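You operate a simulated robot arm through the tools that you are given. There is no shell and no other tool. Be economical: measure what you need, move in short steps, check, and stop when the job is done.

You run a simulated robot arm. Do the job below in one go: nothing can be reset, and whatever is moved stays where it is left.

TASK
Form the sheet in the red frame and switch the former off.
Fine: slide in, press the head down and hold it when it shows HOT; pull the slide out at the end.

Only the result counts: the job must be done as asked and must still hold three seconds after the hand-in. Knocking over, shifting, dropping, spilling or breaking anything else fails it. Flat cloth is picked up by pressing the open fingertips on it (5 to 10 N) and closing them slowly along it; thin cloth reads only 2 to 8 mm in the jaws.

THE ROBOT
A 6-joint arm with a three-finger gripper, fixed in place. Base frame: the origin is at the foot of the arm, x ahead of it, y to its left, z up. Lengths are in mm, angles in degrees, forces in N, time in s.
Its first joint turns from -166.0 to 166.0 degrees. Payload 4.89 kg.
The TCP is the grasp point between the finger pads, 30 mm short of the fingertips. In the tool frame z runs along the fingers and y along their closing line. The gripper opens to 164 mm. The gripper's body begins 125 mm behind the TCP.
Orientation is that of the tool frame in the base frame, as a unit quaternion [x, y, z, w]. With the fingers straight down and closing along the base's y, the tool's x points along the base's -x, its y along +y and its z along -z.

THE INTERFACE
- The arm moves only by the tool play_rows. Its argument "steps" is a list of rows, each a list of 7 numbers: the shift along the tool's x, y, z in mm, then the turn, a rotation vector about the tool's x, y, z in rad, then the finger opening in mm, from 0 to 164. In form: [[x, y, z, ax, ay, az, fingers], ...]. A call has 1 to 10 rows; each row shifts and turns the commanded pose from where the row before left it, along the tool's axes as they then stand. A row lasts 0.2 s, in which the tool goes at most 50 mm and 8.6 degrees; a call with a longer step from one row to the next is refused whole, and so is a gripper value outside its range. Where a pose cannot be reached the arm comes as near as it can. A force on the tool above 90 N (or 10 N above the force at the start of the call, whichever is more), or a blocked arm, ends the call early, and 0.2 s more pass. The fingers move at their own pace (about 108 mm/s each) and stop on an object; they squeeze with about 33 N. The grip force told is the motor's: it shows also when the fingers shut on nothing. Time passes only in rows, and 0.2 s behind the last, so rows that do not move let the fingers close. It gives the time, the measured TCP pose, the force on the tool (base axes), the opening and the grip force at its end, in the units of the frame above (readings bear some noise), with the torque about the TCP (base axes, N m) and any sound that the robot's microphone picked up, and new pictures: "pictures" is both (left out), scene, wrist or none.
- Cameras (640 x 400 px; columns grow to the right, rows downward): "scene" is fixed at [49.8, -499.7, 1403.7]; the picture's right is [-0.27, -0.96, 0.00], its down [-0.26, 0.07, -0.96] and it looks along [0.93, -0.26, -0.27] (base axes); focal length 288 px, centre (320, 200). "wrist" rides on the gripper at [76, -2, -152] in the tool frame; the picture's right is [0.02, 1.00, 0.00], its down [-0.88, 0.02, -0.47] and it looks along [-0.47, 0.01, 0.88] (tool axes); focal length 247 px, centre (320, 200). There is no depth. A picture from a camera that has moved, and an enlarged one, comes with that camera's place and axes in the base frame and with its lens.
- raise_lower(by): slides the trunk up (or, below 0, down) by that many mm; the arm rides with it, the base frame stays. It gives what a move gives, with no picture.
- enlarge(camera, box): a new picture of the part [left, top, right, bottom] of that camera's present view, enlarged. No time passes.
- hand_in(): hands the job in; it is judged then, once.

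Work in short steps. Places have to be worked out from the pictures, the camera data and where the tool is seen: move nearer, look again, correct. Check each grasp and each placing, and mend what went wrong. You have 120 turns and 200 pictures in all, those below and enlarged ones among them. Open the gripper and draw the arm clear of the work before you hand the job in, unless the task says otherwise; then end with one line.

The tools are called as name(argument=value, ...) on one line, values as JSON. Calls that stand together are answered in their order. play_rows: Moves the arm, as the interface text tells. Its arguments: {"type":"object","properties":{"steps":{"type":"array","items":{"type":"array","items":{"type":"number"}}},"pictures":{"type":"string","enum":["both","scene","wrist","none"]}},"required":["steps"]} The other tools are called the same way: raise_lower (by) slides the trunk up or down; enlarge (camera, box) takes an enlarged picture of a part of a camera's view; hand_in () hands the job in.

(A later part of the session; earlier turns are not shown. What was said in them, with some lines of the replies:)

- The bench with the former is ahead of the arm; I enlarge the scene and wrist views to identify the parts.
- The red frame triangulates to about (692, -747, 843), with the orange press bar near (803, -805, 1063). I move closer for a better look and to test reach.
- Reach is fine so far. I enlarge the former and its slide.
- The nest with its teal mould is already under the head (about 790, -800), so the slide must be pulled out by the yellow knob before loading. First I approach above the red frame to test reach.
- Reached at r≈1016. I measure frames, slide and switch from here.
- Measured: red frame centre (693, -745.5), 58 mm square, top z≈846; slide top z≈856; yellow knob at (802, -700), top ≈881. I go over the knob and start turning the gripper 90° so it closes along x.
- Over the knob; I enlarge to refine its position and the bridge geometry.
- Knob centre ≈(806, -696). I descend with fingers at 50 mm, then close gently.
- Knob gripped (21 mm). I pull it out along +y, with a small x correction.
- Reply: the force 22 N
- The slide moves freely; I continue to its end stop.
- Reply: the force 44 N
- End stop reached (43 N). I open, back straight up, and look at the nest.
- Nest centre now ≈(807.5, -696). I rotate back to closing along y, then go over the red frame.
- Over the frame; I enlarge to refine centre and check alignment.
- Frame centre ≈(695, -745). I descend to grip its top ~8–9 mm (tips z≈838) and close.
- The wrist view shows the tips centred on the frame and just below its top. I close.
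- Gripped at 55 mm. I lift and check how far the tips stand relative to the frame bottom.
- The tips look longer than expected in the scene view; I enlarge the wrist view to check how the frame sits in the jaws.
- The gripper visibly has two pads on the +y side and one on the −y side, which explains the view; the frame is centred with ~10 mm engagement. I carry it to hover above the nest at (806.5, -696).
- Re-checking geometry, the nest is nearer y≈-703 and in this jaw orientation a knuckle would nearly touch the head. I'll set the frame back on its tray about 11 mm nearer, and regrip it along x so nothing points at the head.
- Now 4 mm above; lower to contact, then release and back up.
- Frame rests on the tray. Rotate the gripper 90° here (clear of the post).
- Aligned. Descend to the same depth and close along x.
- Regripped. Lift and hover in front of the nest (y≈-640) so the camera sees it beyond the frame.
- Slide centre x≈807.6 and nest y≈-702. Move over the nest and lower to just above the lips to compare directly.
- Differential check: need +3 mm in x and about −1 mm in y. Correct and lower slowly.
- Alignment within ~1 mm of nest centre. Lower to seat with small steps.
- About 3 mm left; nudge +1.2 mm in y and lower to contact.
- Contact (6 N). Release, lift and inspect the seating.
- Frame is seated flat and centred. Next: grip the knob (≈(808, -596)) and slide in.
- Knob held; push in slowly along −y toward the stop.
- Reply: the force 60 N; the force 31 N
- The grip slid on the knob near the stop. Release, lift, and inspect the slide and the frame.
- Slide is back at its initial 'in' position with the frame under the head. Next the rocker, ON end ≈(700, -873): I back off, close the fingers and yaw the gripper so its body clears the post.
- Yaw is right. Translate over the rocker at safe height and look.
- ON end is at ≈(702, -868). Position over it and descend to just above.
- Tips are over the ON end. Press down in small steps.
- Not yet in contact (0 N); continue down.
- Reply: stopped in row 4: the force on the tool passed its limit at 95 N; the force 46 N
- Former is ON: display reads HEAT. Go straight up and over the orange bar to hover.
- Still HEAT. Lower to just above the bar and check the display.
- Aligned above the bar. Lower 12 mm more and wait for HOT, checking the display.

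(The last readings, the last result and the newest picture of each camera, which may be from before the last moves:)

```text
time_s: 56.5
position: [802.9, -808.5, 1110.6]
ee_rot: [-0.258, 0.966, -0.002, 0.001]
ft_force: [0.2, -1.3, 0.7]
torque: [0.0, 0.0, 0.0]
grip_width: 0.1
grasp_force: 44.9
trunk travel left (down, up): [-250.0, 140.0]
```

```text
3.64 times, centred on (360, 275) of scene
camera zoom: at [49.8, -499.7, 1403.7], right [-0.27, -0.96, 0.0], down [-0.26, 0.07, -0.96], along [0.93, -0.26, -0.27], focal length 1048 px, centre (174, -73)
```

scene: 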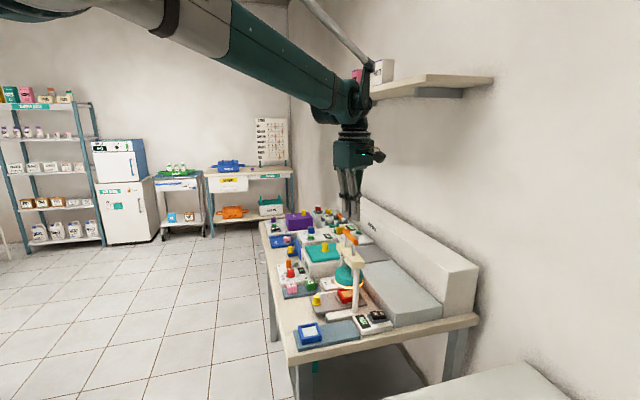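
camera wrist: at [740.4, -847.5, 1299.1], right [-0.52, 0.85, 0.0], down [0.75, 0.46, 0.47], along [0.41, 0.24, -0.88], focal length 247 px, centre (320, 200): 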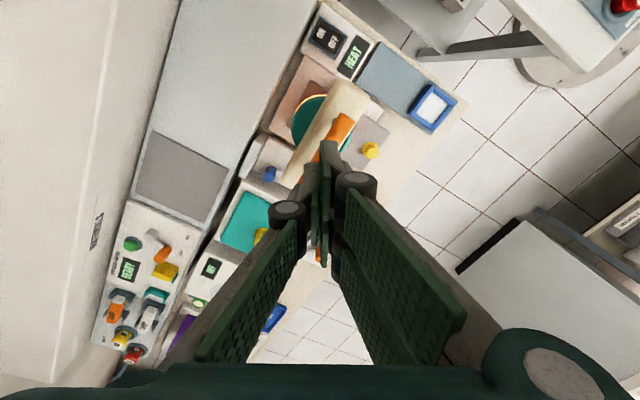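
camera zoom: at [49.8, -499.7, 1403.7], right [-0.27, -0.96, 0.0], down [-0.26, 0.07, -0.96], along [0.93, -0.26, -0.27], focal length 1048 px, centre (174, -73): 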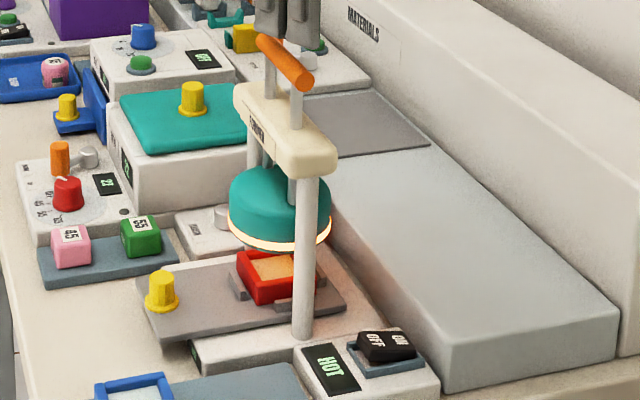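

HOT. Press the head down now.

play_rows(steps=[[0, 0, 10, 0, 0, 0, 0], [0, 0, 8, 0, 0, 0, 0], [0, 0, 8, 0, 0, 0, 0], [0, 0, 6, 0, 0, 0, 0], [0, 0, 5, 0, 0, 0, 0]], pictures="none")

enlarge(camera="scene", box=[320, 220, 400, 330])

```text
time_s: 57.7
position: [804.7, -807.9, 1072.4]
ee_rot: [-0.259, 0.966, -0.001, 0.0]
ft_force: [-1.7, 0.9, 4.5]
torque: [0.02, 0.01, 0.03]
grip_width: 6.0
grasp_force: 45.0
trunk travel left (down, up): [-250.0, 140.0]
```

```text
3.64 times, centred on (360, 275) of scene
camera zoom: at [49.8, -499.7, 1403.7], right [-0.27, -0.96, 0.0], down [-0.26, 0.07, -0.96], along [0.93, -0.26, -0.27], focal length 1048 px, centre (174, -73)
```

zoom: 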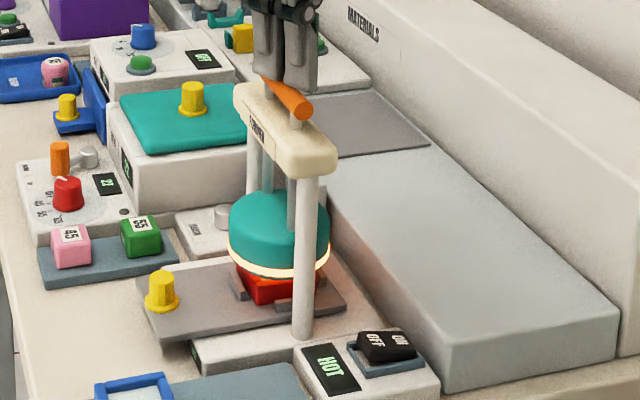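

Head is descending at low force; continue until it bears on the frame.

play_rows(steps=[[0, 0, 4, 0, 0, 0, 0], [0, 0, 4, 0, 0, 0, 0], [0, 0, 3, 0, 0, 0, 0]], pictures="none")

enlarge(camera="scene", box=[320, 220, 400, 330])

```text
time_s: 58.5
position: [802.3, -807.0, 1062.7]
ee_rot: [-0.258, 0.966, -0.002, 0.001]
ft_force: [8.6, 0.1, 18.6]
torque: [0.03, -0.23, -0.03]
grip_width: 6.2
grasp_force: 45.2
trunk travel left (down, up): [-250.0, 140.0]
```

```text
3.64 times, centred on (360, 275) of scene
camera zoom: at [49.8, -499.7, 1403.7], right [-0.27, -0.96, 0.0], down [-0.26, 0.07, -0.96], along [0.93, -0.26, -0.27], focal length 1048 px, centre (174, -73)
```

zoom: 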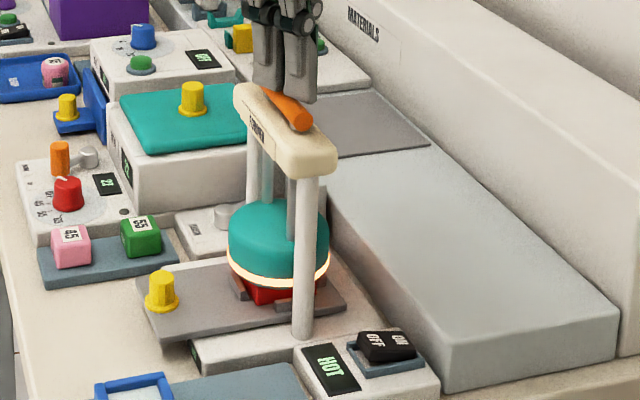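

Contact (19 N). Press 2 mm more and hold, watching the display.

play_rows(steps=[[0, 0, 2, 0, 0, 0, 0], [0, 0, 1, 0, 0, 0, 0], [0, 0, 0, 0, 0, 0, 0], [0, 0, 0, 0, 0, 0, 0]], pictures="none")

enlarge(camera="scene", box=[320, 220, 400, 330])

```text
time_s: 59.5
position: [802.8, -806.8, 1064.2]
ee_rot: [-0.259, 0.966, -0.003, 0.001]
ft_force: [26.5, -20.3, 63.5]
torque: [-0.38, -0.86, -0.11]
grip_width: 5.9
grasp_force: 45.1
trunk travel left (down, up): [-250.0, 140.0]
```

```text
3.64 times, centred on (360, 275) of scene
camera zoom: at [49.8, -499.7, 1403.7], right [-0.27, -0.96, 0.0], down [-0.26, 0.07, -0.96], along [0.93, -0.26, -0.27], focal length 1048 px, centre (174, -73)
```

zoom: 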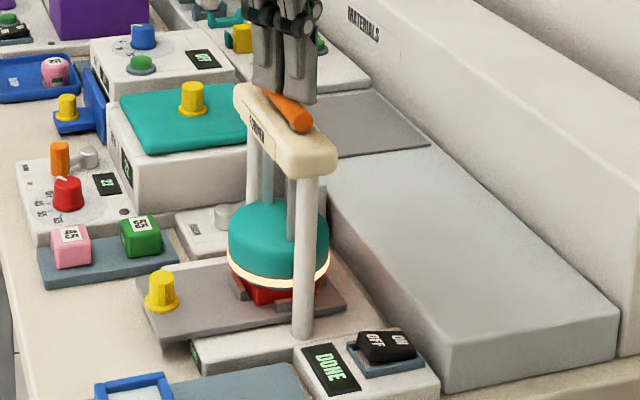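

DONE shows. Lift off the bar straight up and see whether the head returns.

play_rows(steps=[[0, 0, -10, 0, 0, 0, 0], [0, 0, -15, 0, 0, 0, 0], [0, 0, -25, 0, 0, 0, 0], [0, 0, -40, 0, 0, 0, 0]], pictures="none")

enlarge(camera="scene", box=[320, 220, 400, 330])

```text
time_s: 60.5
position: [803.0, -808.6, 1148.9]
ee_rot: [-0.258, 0.966, -0.001, -0.001]
ft_force: [-0.4, -0.6, -1.4]
torque: [0.12, 0.1, 0.03]
grip_width: 0.3
grasp_force: 44.8
trunk travel left (down, up): [-250.0, 140.0]
```

```text
3.64 times, centred on (360, 275) of scene
camera zoom: at [49.8, -499.7, 1403.7], right [-0.27, -0.96, 0.0], down [-0.26, 0.07, -0.96], along [0.93, -0.26, -0.27], focal length 1048 px, centre (174, -73)
```

zoom: 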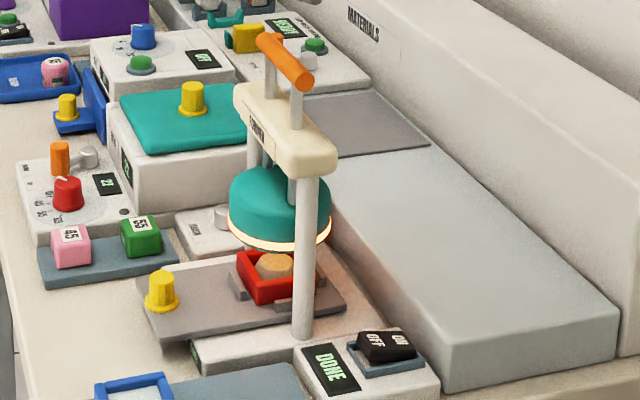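

The sheet is formed and the head is back up. Now go to the rocker's OFF end (≈(699, -844)).

play_rows(steps=[[36, 7.7, 0, 0, 0, 0, 0], [36, 7.7, 0, 0, 0, 0, 0], [36, 7.7, 0, 0, 0, 0, 0], [0, 0, 45, 0, 0, 0, 0], [0, 0, 45, 0, 0, 0, 0], [0, 0, 45, 0, 0, 0, 0], [0, 0, 45, 0, 0, 0, 0], [0, 0, 45, 0, 0, 0, 0], [0, 0, 28, 0, 0, 0, 0]], pictures="none")

enlarge(camera="scene", box=[330, 280, 410, 330])

```text
time_s: 62.5
position: [700.1, -842.9, 895.7]
ee_rot: [-0.259, 0.966, -0.001, 0.001]
ft_force: [1.3, 1.3, 0.0]
torque: [0.0, -0.05, 0.0]
grip_width: 0.0
grasp_force: 44.8
trunk travel left (down, up): [-250.0, 140.0]
```

```text
8.00 times, centred on (370, 305) of scene
camera zoom: at [49.8, -499.7, 1403.7], right [-0.27, -0.96, 0.0], down [-0.26, 0.07, -0.96], along [0.93, -0.26, -0.27], focal length 2305 px, centre (-80, -640)
```

zoom: 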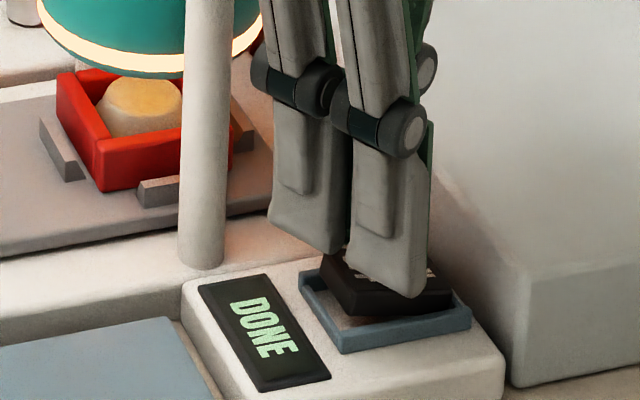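

Rocker now has its OFF end raised. Shift 4 mm toward +y and press gently.

play_rows(steps=[[-2, 3.5, 4, 0, 0, 0, 0], [0, 0, 4, 0, 0, 0, 0], [0, 0, 3, 0, 0, 0, 0], [0, 0, 2, 0, 0, 0, 0], [0, 0, 2, 0, 0, 0, 0]], pictures="none")

enlarge(camera="scene", box=[330, 280, 410, 330])

```text
time_s: 63.7
position: [698.7, -838.5, 881.9]
ee_rot: [-0.259, 0.966, -0.002, 0.0]
ft_force: [1.6, -1.6, 7.5]
torque: [-0.16, 0.03, 0.02]
grip_width: 0.0
grasp_force: 45.1
trunk travel left (down, up): [-250.0, 140.0]
```

```text
8.00 times, centred on (370, 305) of scene
camera zoom: at [49.8, -499.7, 1403.7], right [-0.27, -0.96, 0.0], down [-0.26, 0.07, -0.96], along [0.93, -0.26, -0.27], focal length 2305 px, centre (-80, -640)
```

zoom: 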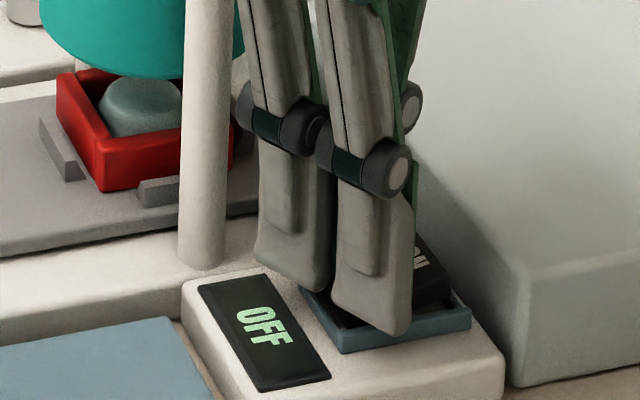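

OFF. Lift, retreat and rotate back to grip the knob along x.

play_rows(steps=[[0, 0, -40, 0, 0, 0, 0], [0, 0, -48, 0, 0, 0, 0], [0, 0, -48, 0, 0, 0, 0], [0, 0, -30, 0, 0, 0, 0], [-22, 38, 0, 0, 0, 0, 0], [-22, 38, 0, 0, 0, 0, 0], [-22, 38, 0, 0, 0, 0, 0], [-22, 38, 0, 0, 0, 0, 30], [0, 0, 0, 0, 0, 0.1396, 50]], pictures="none")

play_rows(steps=[[0, 0, 0, 0, 0, 0.1396, 50], [0, 0, 0, 0, 0, 0.1396, 50], [0, 0, 0, 0, 0, 0.1396, 50], [0, 0, 0, 0, 0, 0.1396, 50], [0, 0, 0, 0, 0, 0.1396, 50], [0, 0, 0, 0, 0, 0.1396, 50], [0, 0, 0, 0, 0, 0.1396, 50], [0, 0, 0, 0, 0, 0.1396, 50], [0, 0, 0, 0, 0, 0.1396, 50], [0, 0, 0, 0, 0, 0.1396, 50]], pictures="none")

play_rows(steps=[[0, 0, 0, 0, 0, 0.1396, 50], [0, 0, 0, 0, 0, 0.1396, 50], [0, 0, 0, 0, 0, 0.1396, 50], [0, 0, 0, 0, 0, 0.1396, 50], [0, 0, 0, 0, 0, 0, 50]], pictures="none")

```text
time_s: 65.7
position: [698.9, -660.2, 1045.9]
ee_rot: [-0.191, 0.982, -0.002, 0.001]
ft_force: [0.8, 0.5, 0.9]
torque: [-0.04, -0.04, 0.0]
grip_width: 50.0
grasp_force: 0.0
trunk travel left (down, up): [-250.0, 140.0]
```

```text
time_s: 67.9
position: [698.9, -662.7, 1046.4]
ee_rot: [0.485, 0.874, -0.002, 0.002]
ft_force: [-0.2, 0.0, 1.0]
torque: [0.03, -0.02, 0.03]
grip_width: 50.1
grasp_force: 0.1
trunk travel left (down, up): [-250.0, 140.0]
```

```text
time_s: 69.1
position: [697.8, -663.5, 1046.6]
ee_rot: [0.709, 0.706, 0.0, 0.002]
ft_force: [-0.1, 0.8, 0.0]
torque: [0.01, -0.02, -0.01]
grip_width: 50.2
grasp_force: 0.2
trunk travel left (down, up): [-250.0, 140.0]
```

Move over the knob and verify before descending.

play_rows(steps=[[-8, 37, 0, 0, 0, 0, 50], [-8, 37, 0, 0, 0, 0, 50], [-8, 36, 0, 0, 0, 0, 50], [-9, 0, 45, 0, 0, 0, 50], [0, 0, 40, 0, 0, 0, 50], [0, 0, 0, 0, 0, 0, 50]], pictures="wrist")

enlarge(camera="wrist", box=[240, 90, 400, 190])

```text
time_s: 70.5
position: [809.2, -695.5, 961.8]
ee_rot: [0.707, 0.707, 0.0, 0.001]
ft_force: [1.1, -0.4, -0.6]
torque: [0.09, 0.06, 0.01]
grip_width: 50.1
grasp_force: 0.1
trunk travel left (down, up): [-250.0, 140.0]
camera wrist: at [807.8, -619.0, 1112.8], right [1.0, 0.02, 0.0], down [0.02, -0.88, 0.48], along [0.01, -0.47, -0.88], focal length 247 px, centre (320, 200)
```

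wrist: 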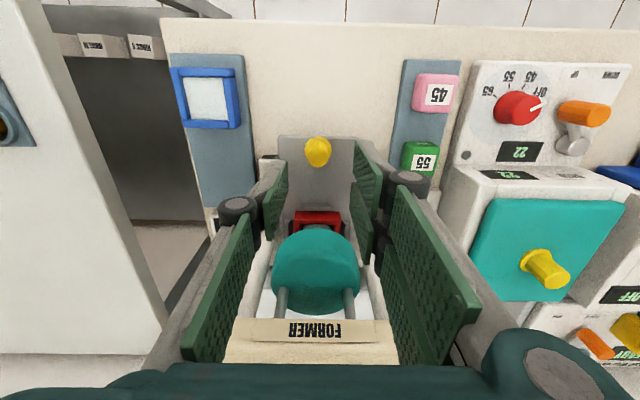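

```text
4.00 times, centred on (320, 140) of wrist
camera zoom: at [807.8, -619.0, 1112.8], right [1.0, 0.02, 0.0], down [0.02, -0.88, 0.48], along [0.01, -0.47, -0.88], focal length 988 px, centre (320, 440)
```

zoom: 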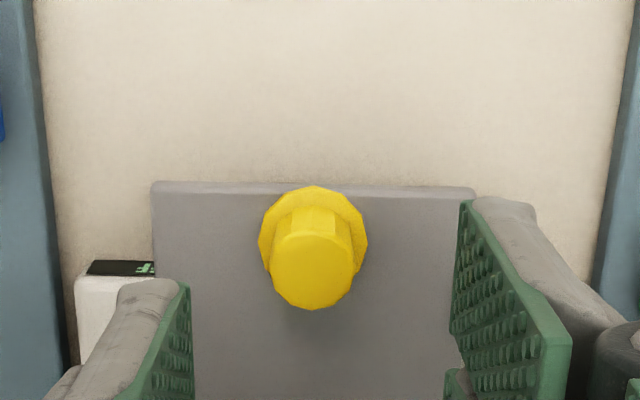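

Knob centre ≈(808, -697.5). Descend and grip.

play_rows(steps=[[-2, -1.2, 30, 0, 0, 0, 50], [0, 0, 30, 0, 0, 0, 50], [0, 0, 12, 0, 0, 0, 50], [0, 0, 0, 0, 0, 0, 30], [0, 0, 0, 0, 0, 0, 15], [0, 0, 0, 0, 0, 0, 15]], pictures="none")

play_rows(steps=[[8, 0, 0, 0, 0, 0, 15], [12, 0, 0, 0, 0, 0, 15], [12, 0, 0, 0, 0, 0, 15], [12, 0, 0, 0, 0, 0, 15]], pictures="wrist")

```text
time_s: 71.9
position: [808.1, -696.3, 890.7]
ee_rot: [0.707, 0.707, 0.001, 0.002]
ft_force: [2.5, 0.3, 2.1]
torque: [0.02, -0.01, 0.01]
grip_width: 20.9
grasp_force: 44.6
trunk travel left (down, up): [-250.0, 140.0]
```

```text
time_s: 72.9
position: [807.7, -651.3, 891.0]
ee_rot: [0.708, 0.706, 0.0, 0.002]
ft_force: [18.6, -0.6, 21.9]
torque: [-0.04, -0.4, 0.04]
grip_width: 20.8
grasp_force: 45.2
trunk travel left (down, up): [-250.0, 140.0]
camera wrist: at [805.5, -575.9, 1042.9], right [1.0, 0.02, 0.0], down [0.02, -0.88, 0.48], along [0.01, -0.48, -0.88], focal length 247 px, centre (320, 200)
```

wrist: 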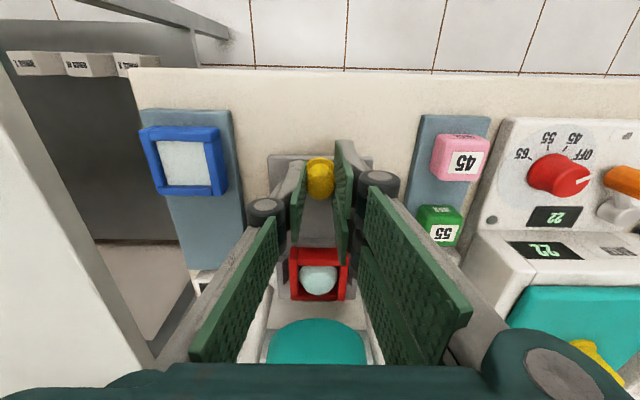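

Slide is coming out with the formed dome; continue to the stop.

play_rows(steps=[[12, 0.5, 0, 0, 0, 0, 15], [12, 0, 0, 0, 0, 0, 15], [12, 0, 0, 0, 0, 0, 15], [12, 0, 0, 0, 0, 0, 15], [6, 0, 0, 0, 0, 0, 15], [4, 0, 0, 0, 0, 0, 15]], pictures="none")

```text
time_s: 74.3
position: [807.2, -597.0, 891.1]
ee_rot: [0.707, 0.708, 0.0, 0.002]
ft_force: [17.0, -5.4, 41.4]
torque: [-0.22, -0.48, -0.02]
grip_width: 20.6
grasp_force: 44.6
trunk travel left (down, up): [-250.0, 140.0]
```

Nearly at the stop; pull a few mm more with a small z relief.

play_rows(steps=[[3, 0, -1, 0, 0, 0, 15], [3, 0, 0, 0, 0, 0, 15], [0, 0, 0, 0, 0, 0, 15]], pictures="none")

```text
time_s: 75.1
position: [807.2, -592.4, 888.6]
ee_rot: [0.707, 0.707, 0.0, 0.002]
ft_force: [20.5, -42.8, 15.7]
torque: [-1.52, 0.02, 0.03]
grip_width: 21.9
grasp_force: 45.6
trunk travel left (down, up): [-250.0, 140.0]
```

At the end stop (43 N), as before. Open, rise clear and check everything.

play_rows(steps=[[-1, 0, 0, 0, 0, 0, 30], [0, 0, 0, 0, 0, 0, 55], [0, 0, -30, 0, 0, 0, 55], [0, 0, -45, 0, 0, 0, 55], [0, 0, -45, 0, 0, 0, 55], [0, 0, -45, 0, 0, 0, 55], [30, -30, -20, 0, 0, 0, 100], [30, -30, -20, 0, 0, 0, 100]])

enlarge(camera="scene", box=[272, 260, 400, 340])

```text
time_s: 76.9
position: [747.0, -531.2, 1095.9]
ee_rot: [0.707, 0.708, 0.0, 0.002]
ft_force: [0.7, -1.3, -1.9]
torque: [0.17, 0.21, -0.01]
grip_width: 100.3
grasp_force: 0.0
trunk travel left (down, up): [-250.0, 140.0]
camera wrist: at [744.2, -454.2, 1247.3], right [1.0, 0.02, 0.0], down [0.02, -0.88, 0.47], along [0.01, -0.47, -0.88], focal length 247 px, centre (320, 200)
```

scene: 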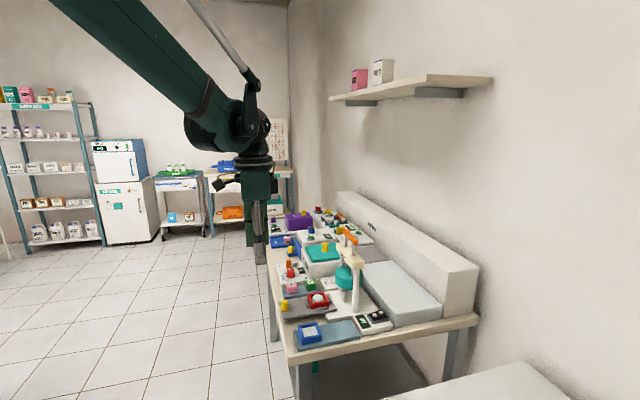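
wrist: 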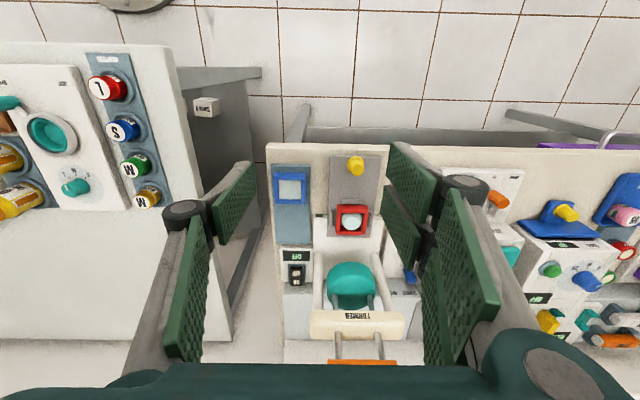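

```text
5.00 times, centred on (336, 300) of scene
camera zoom: at [49.8, -499.7, 1403.7], right [-0.27, -0.96, 0.0], down [-0.26, 0.07, -0.96], along [0.93, -0.26, -0.27], focal length 1440 px, centre (240, -300)
```

zoom: 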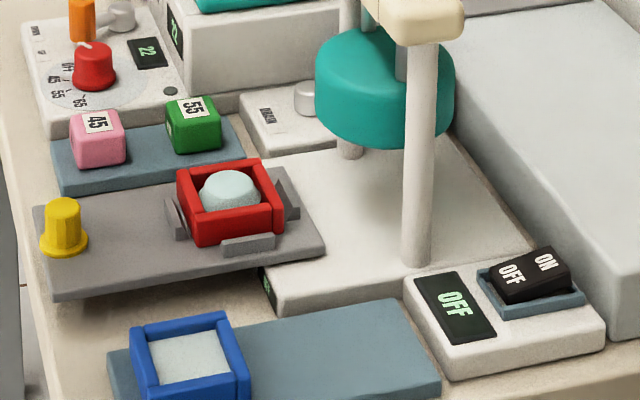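

The sheet is formed in the red frame, the slide is out, the former reads OFF, and the arm is clear. I hand in.

hand_in()

```text
The job is handed in.
```

The sheet in the red frame is formed, the former is switched off, and the slide is pulled out to its stop with the frame still seated on it. The job is handed in.
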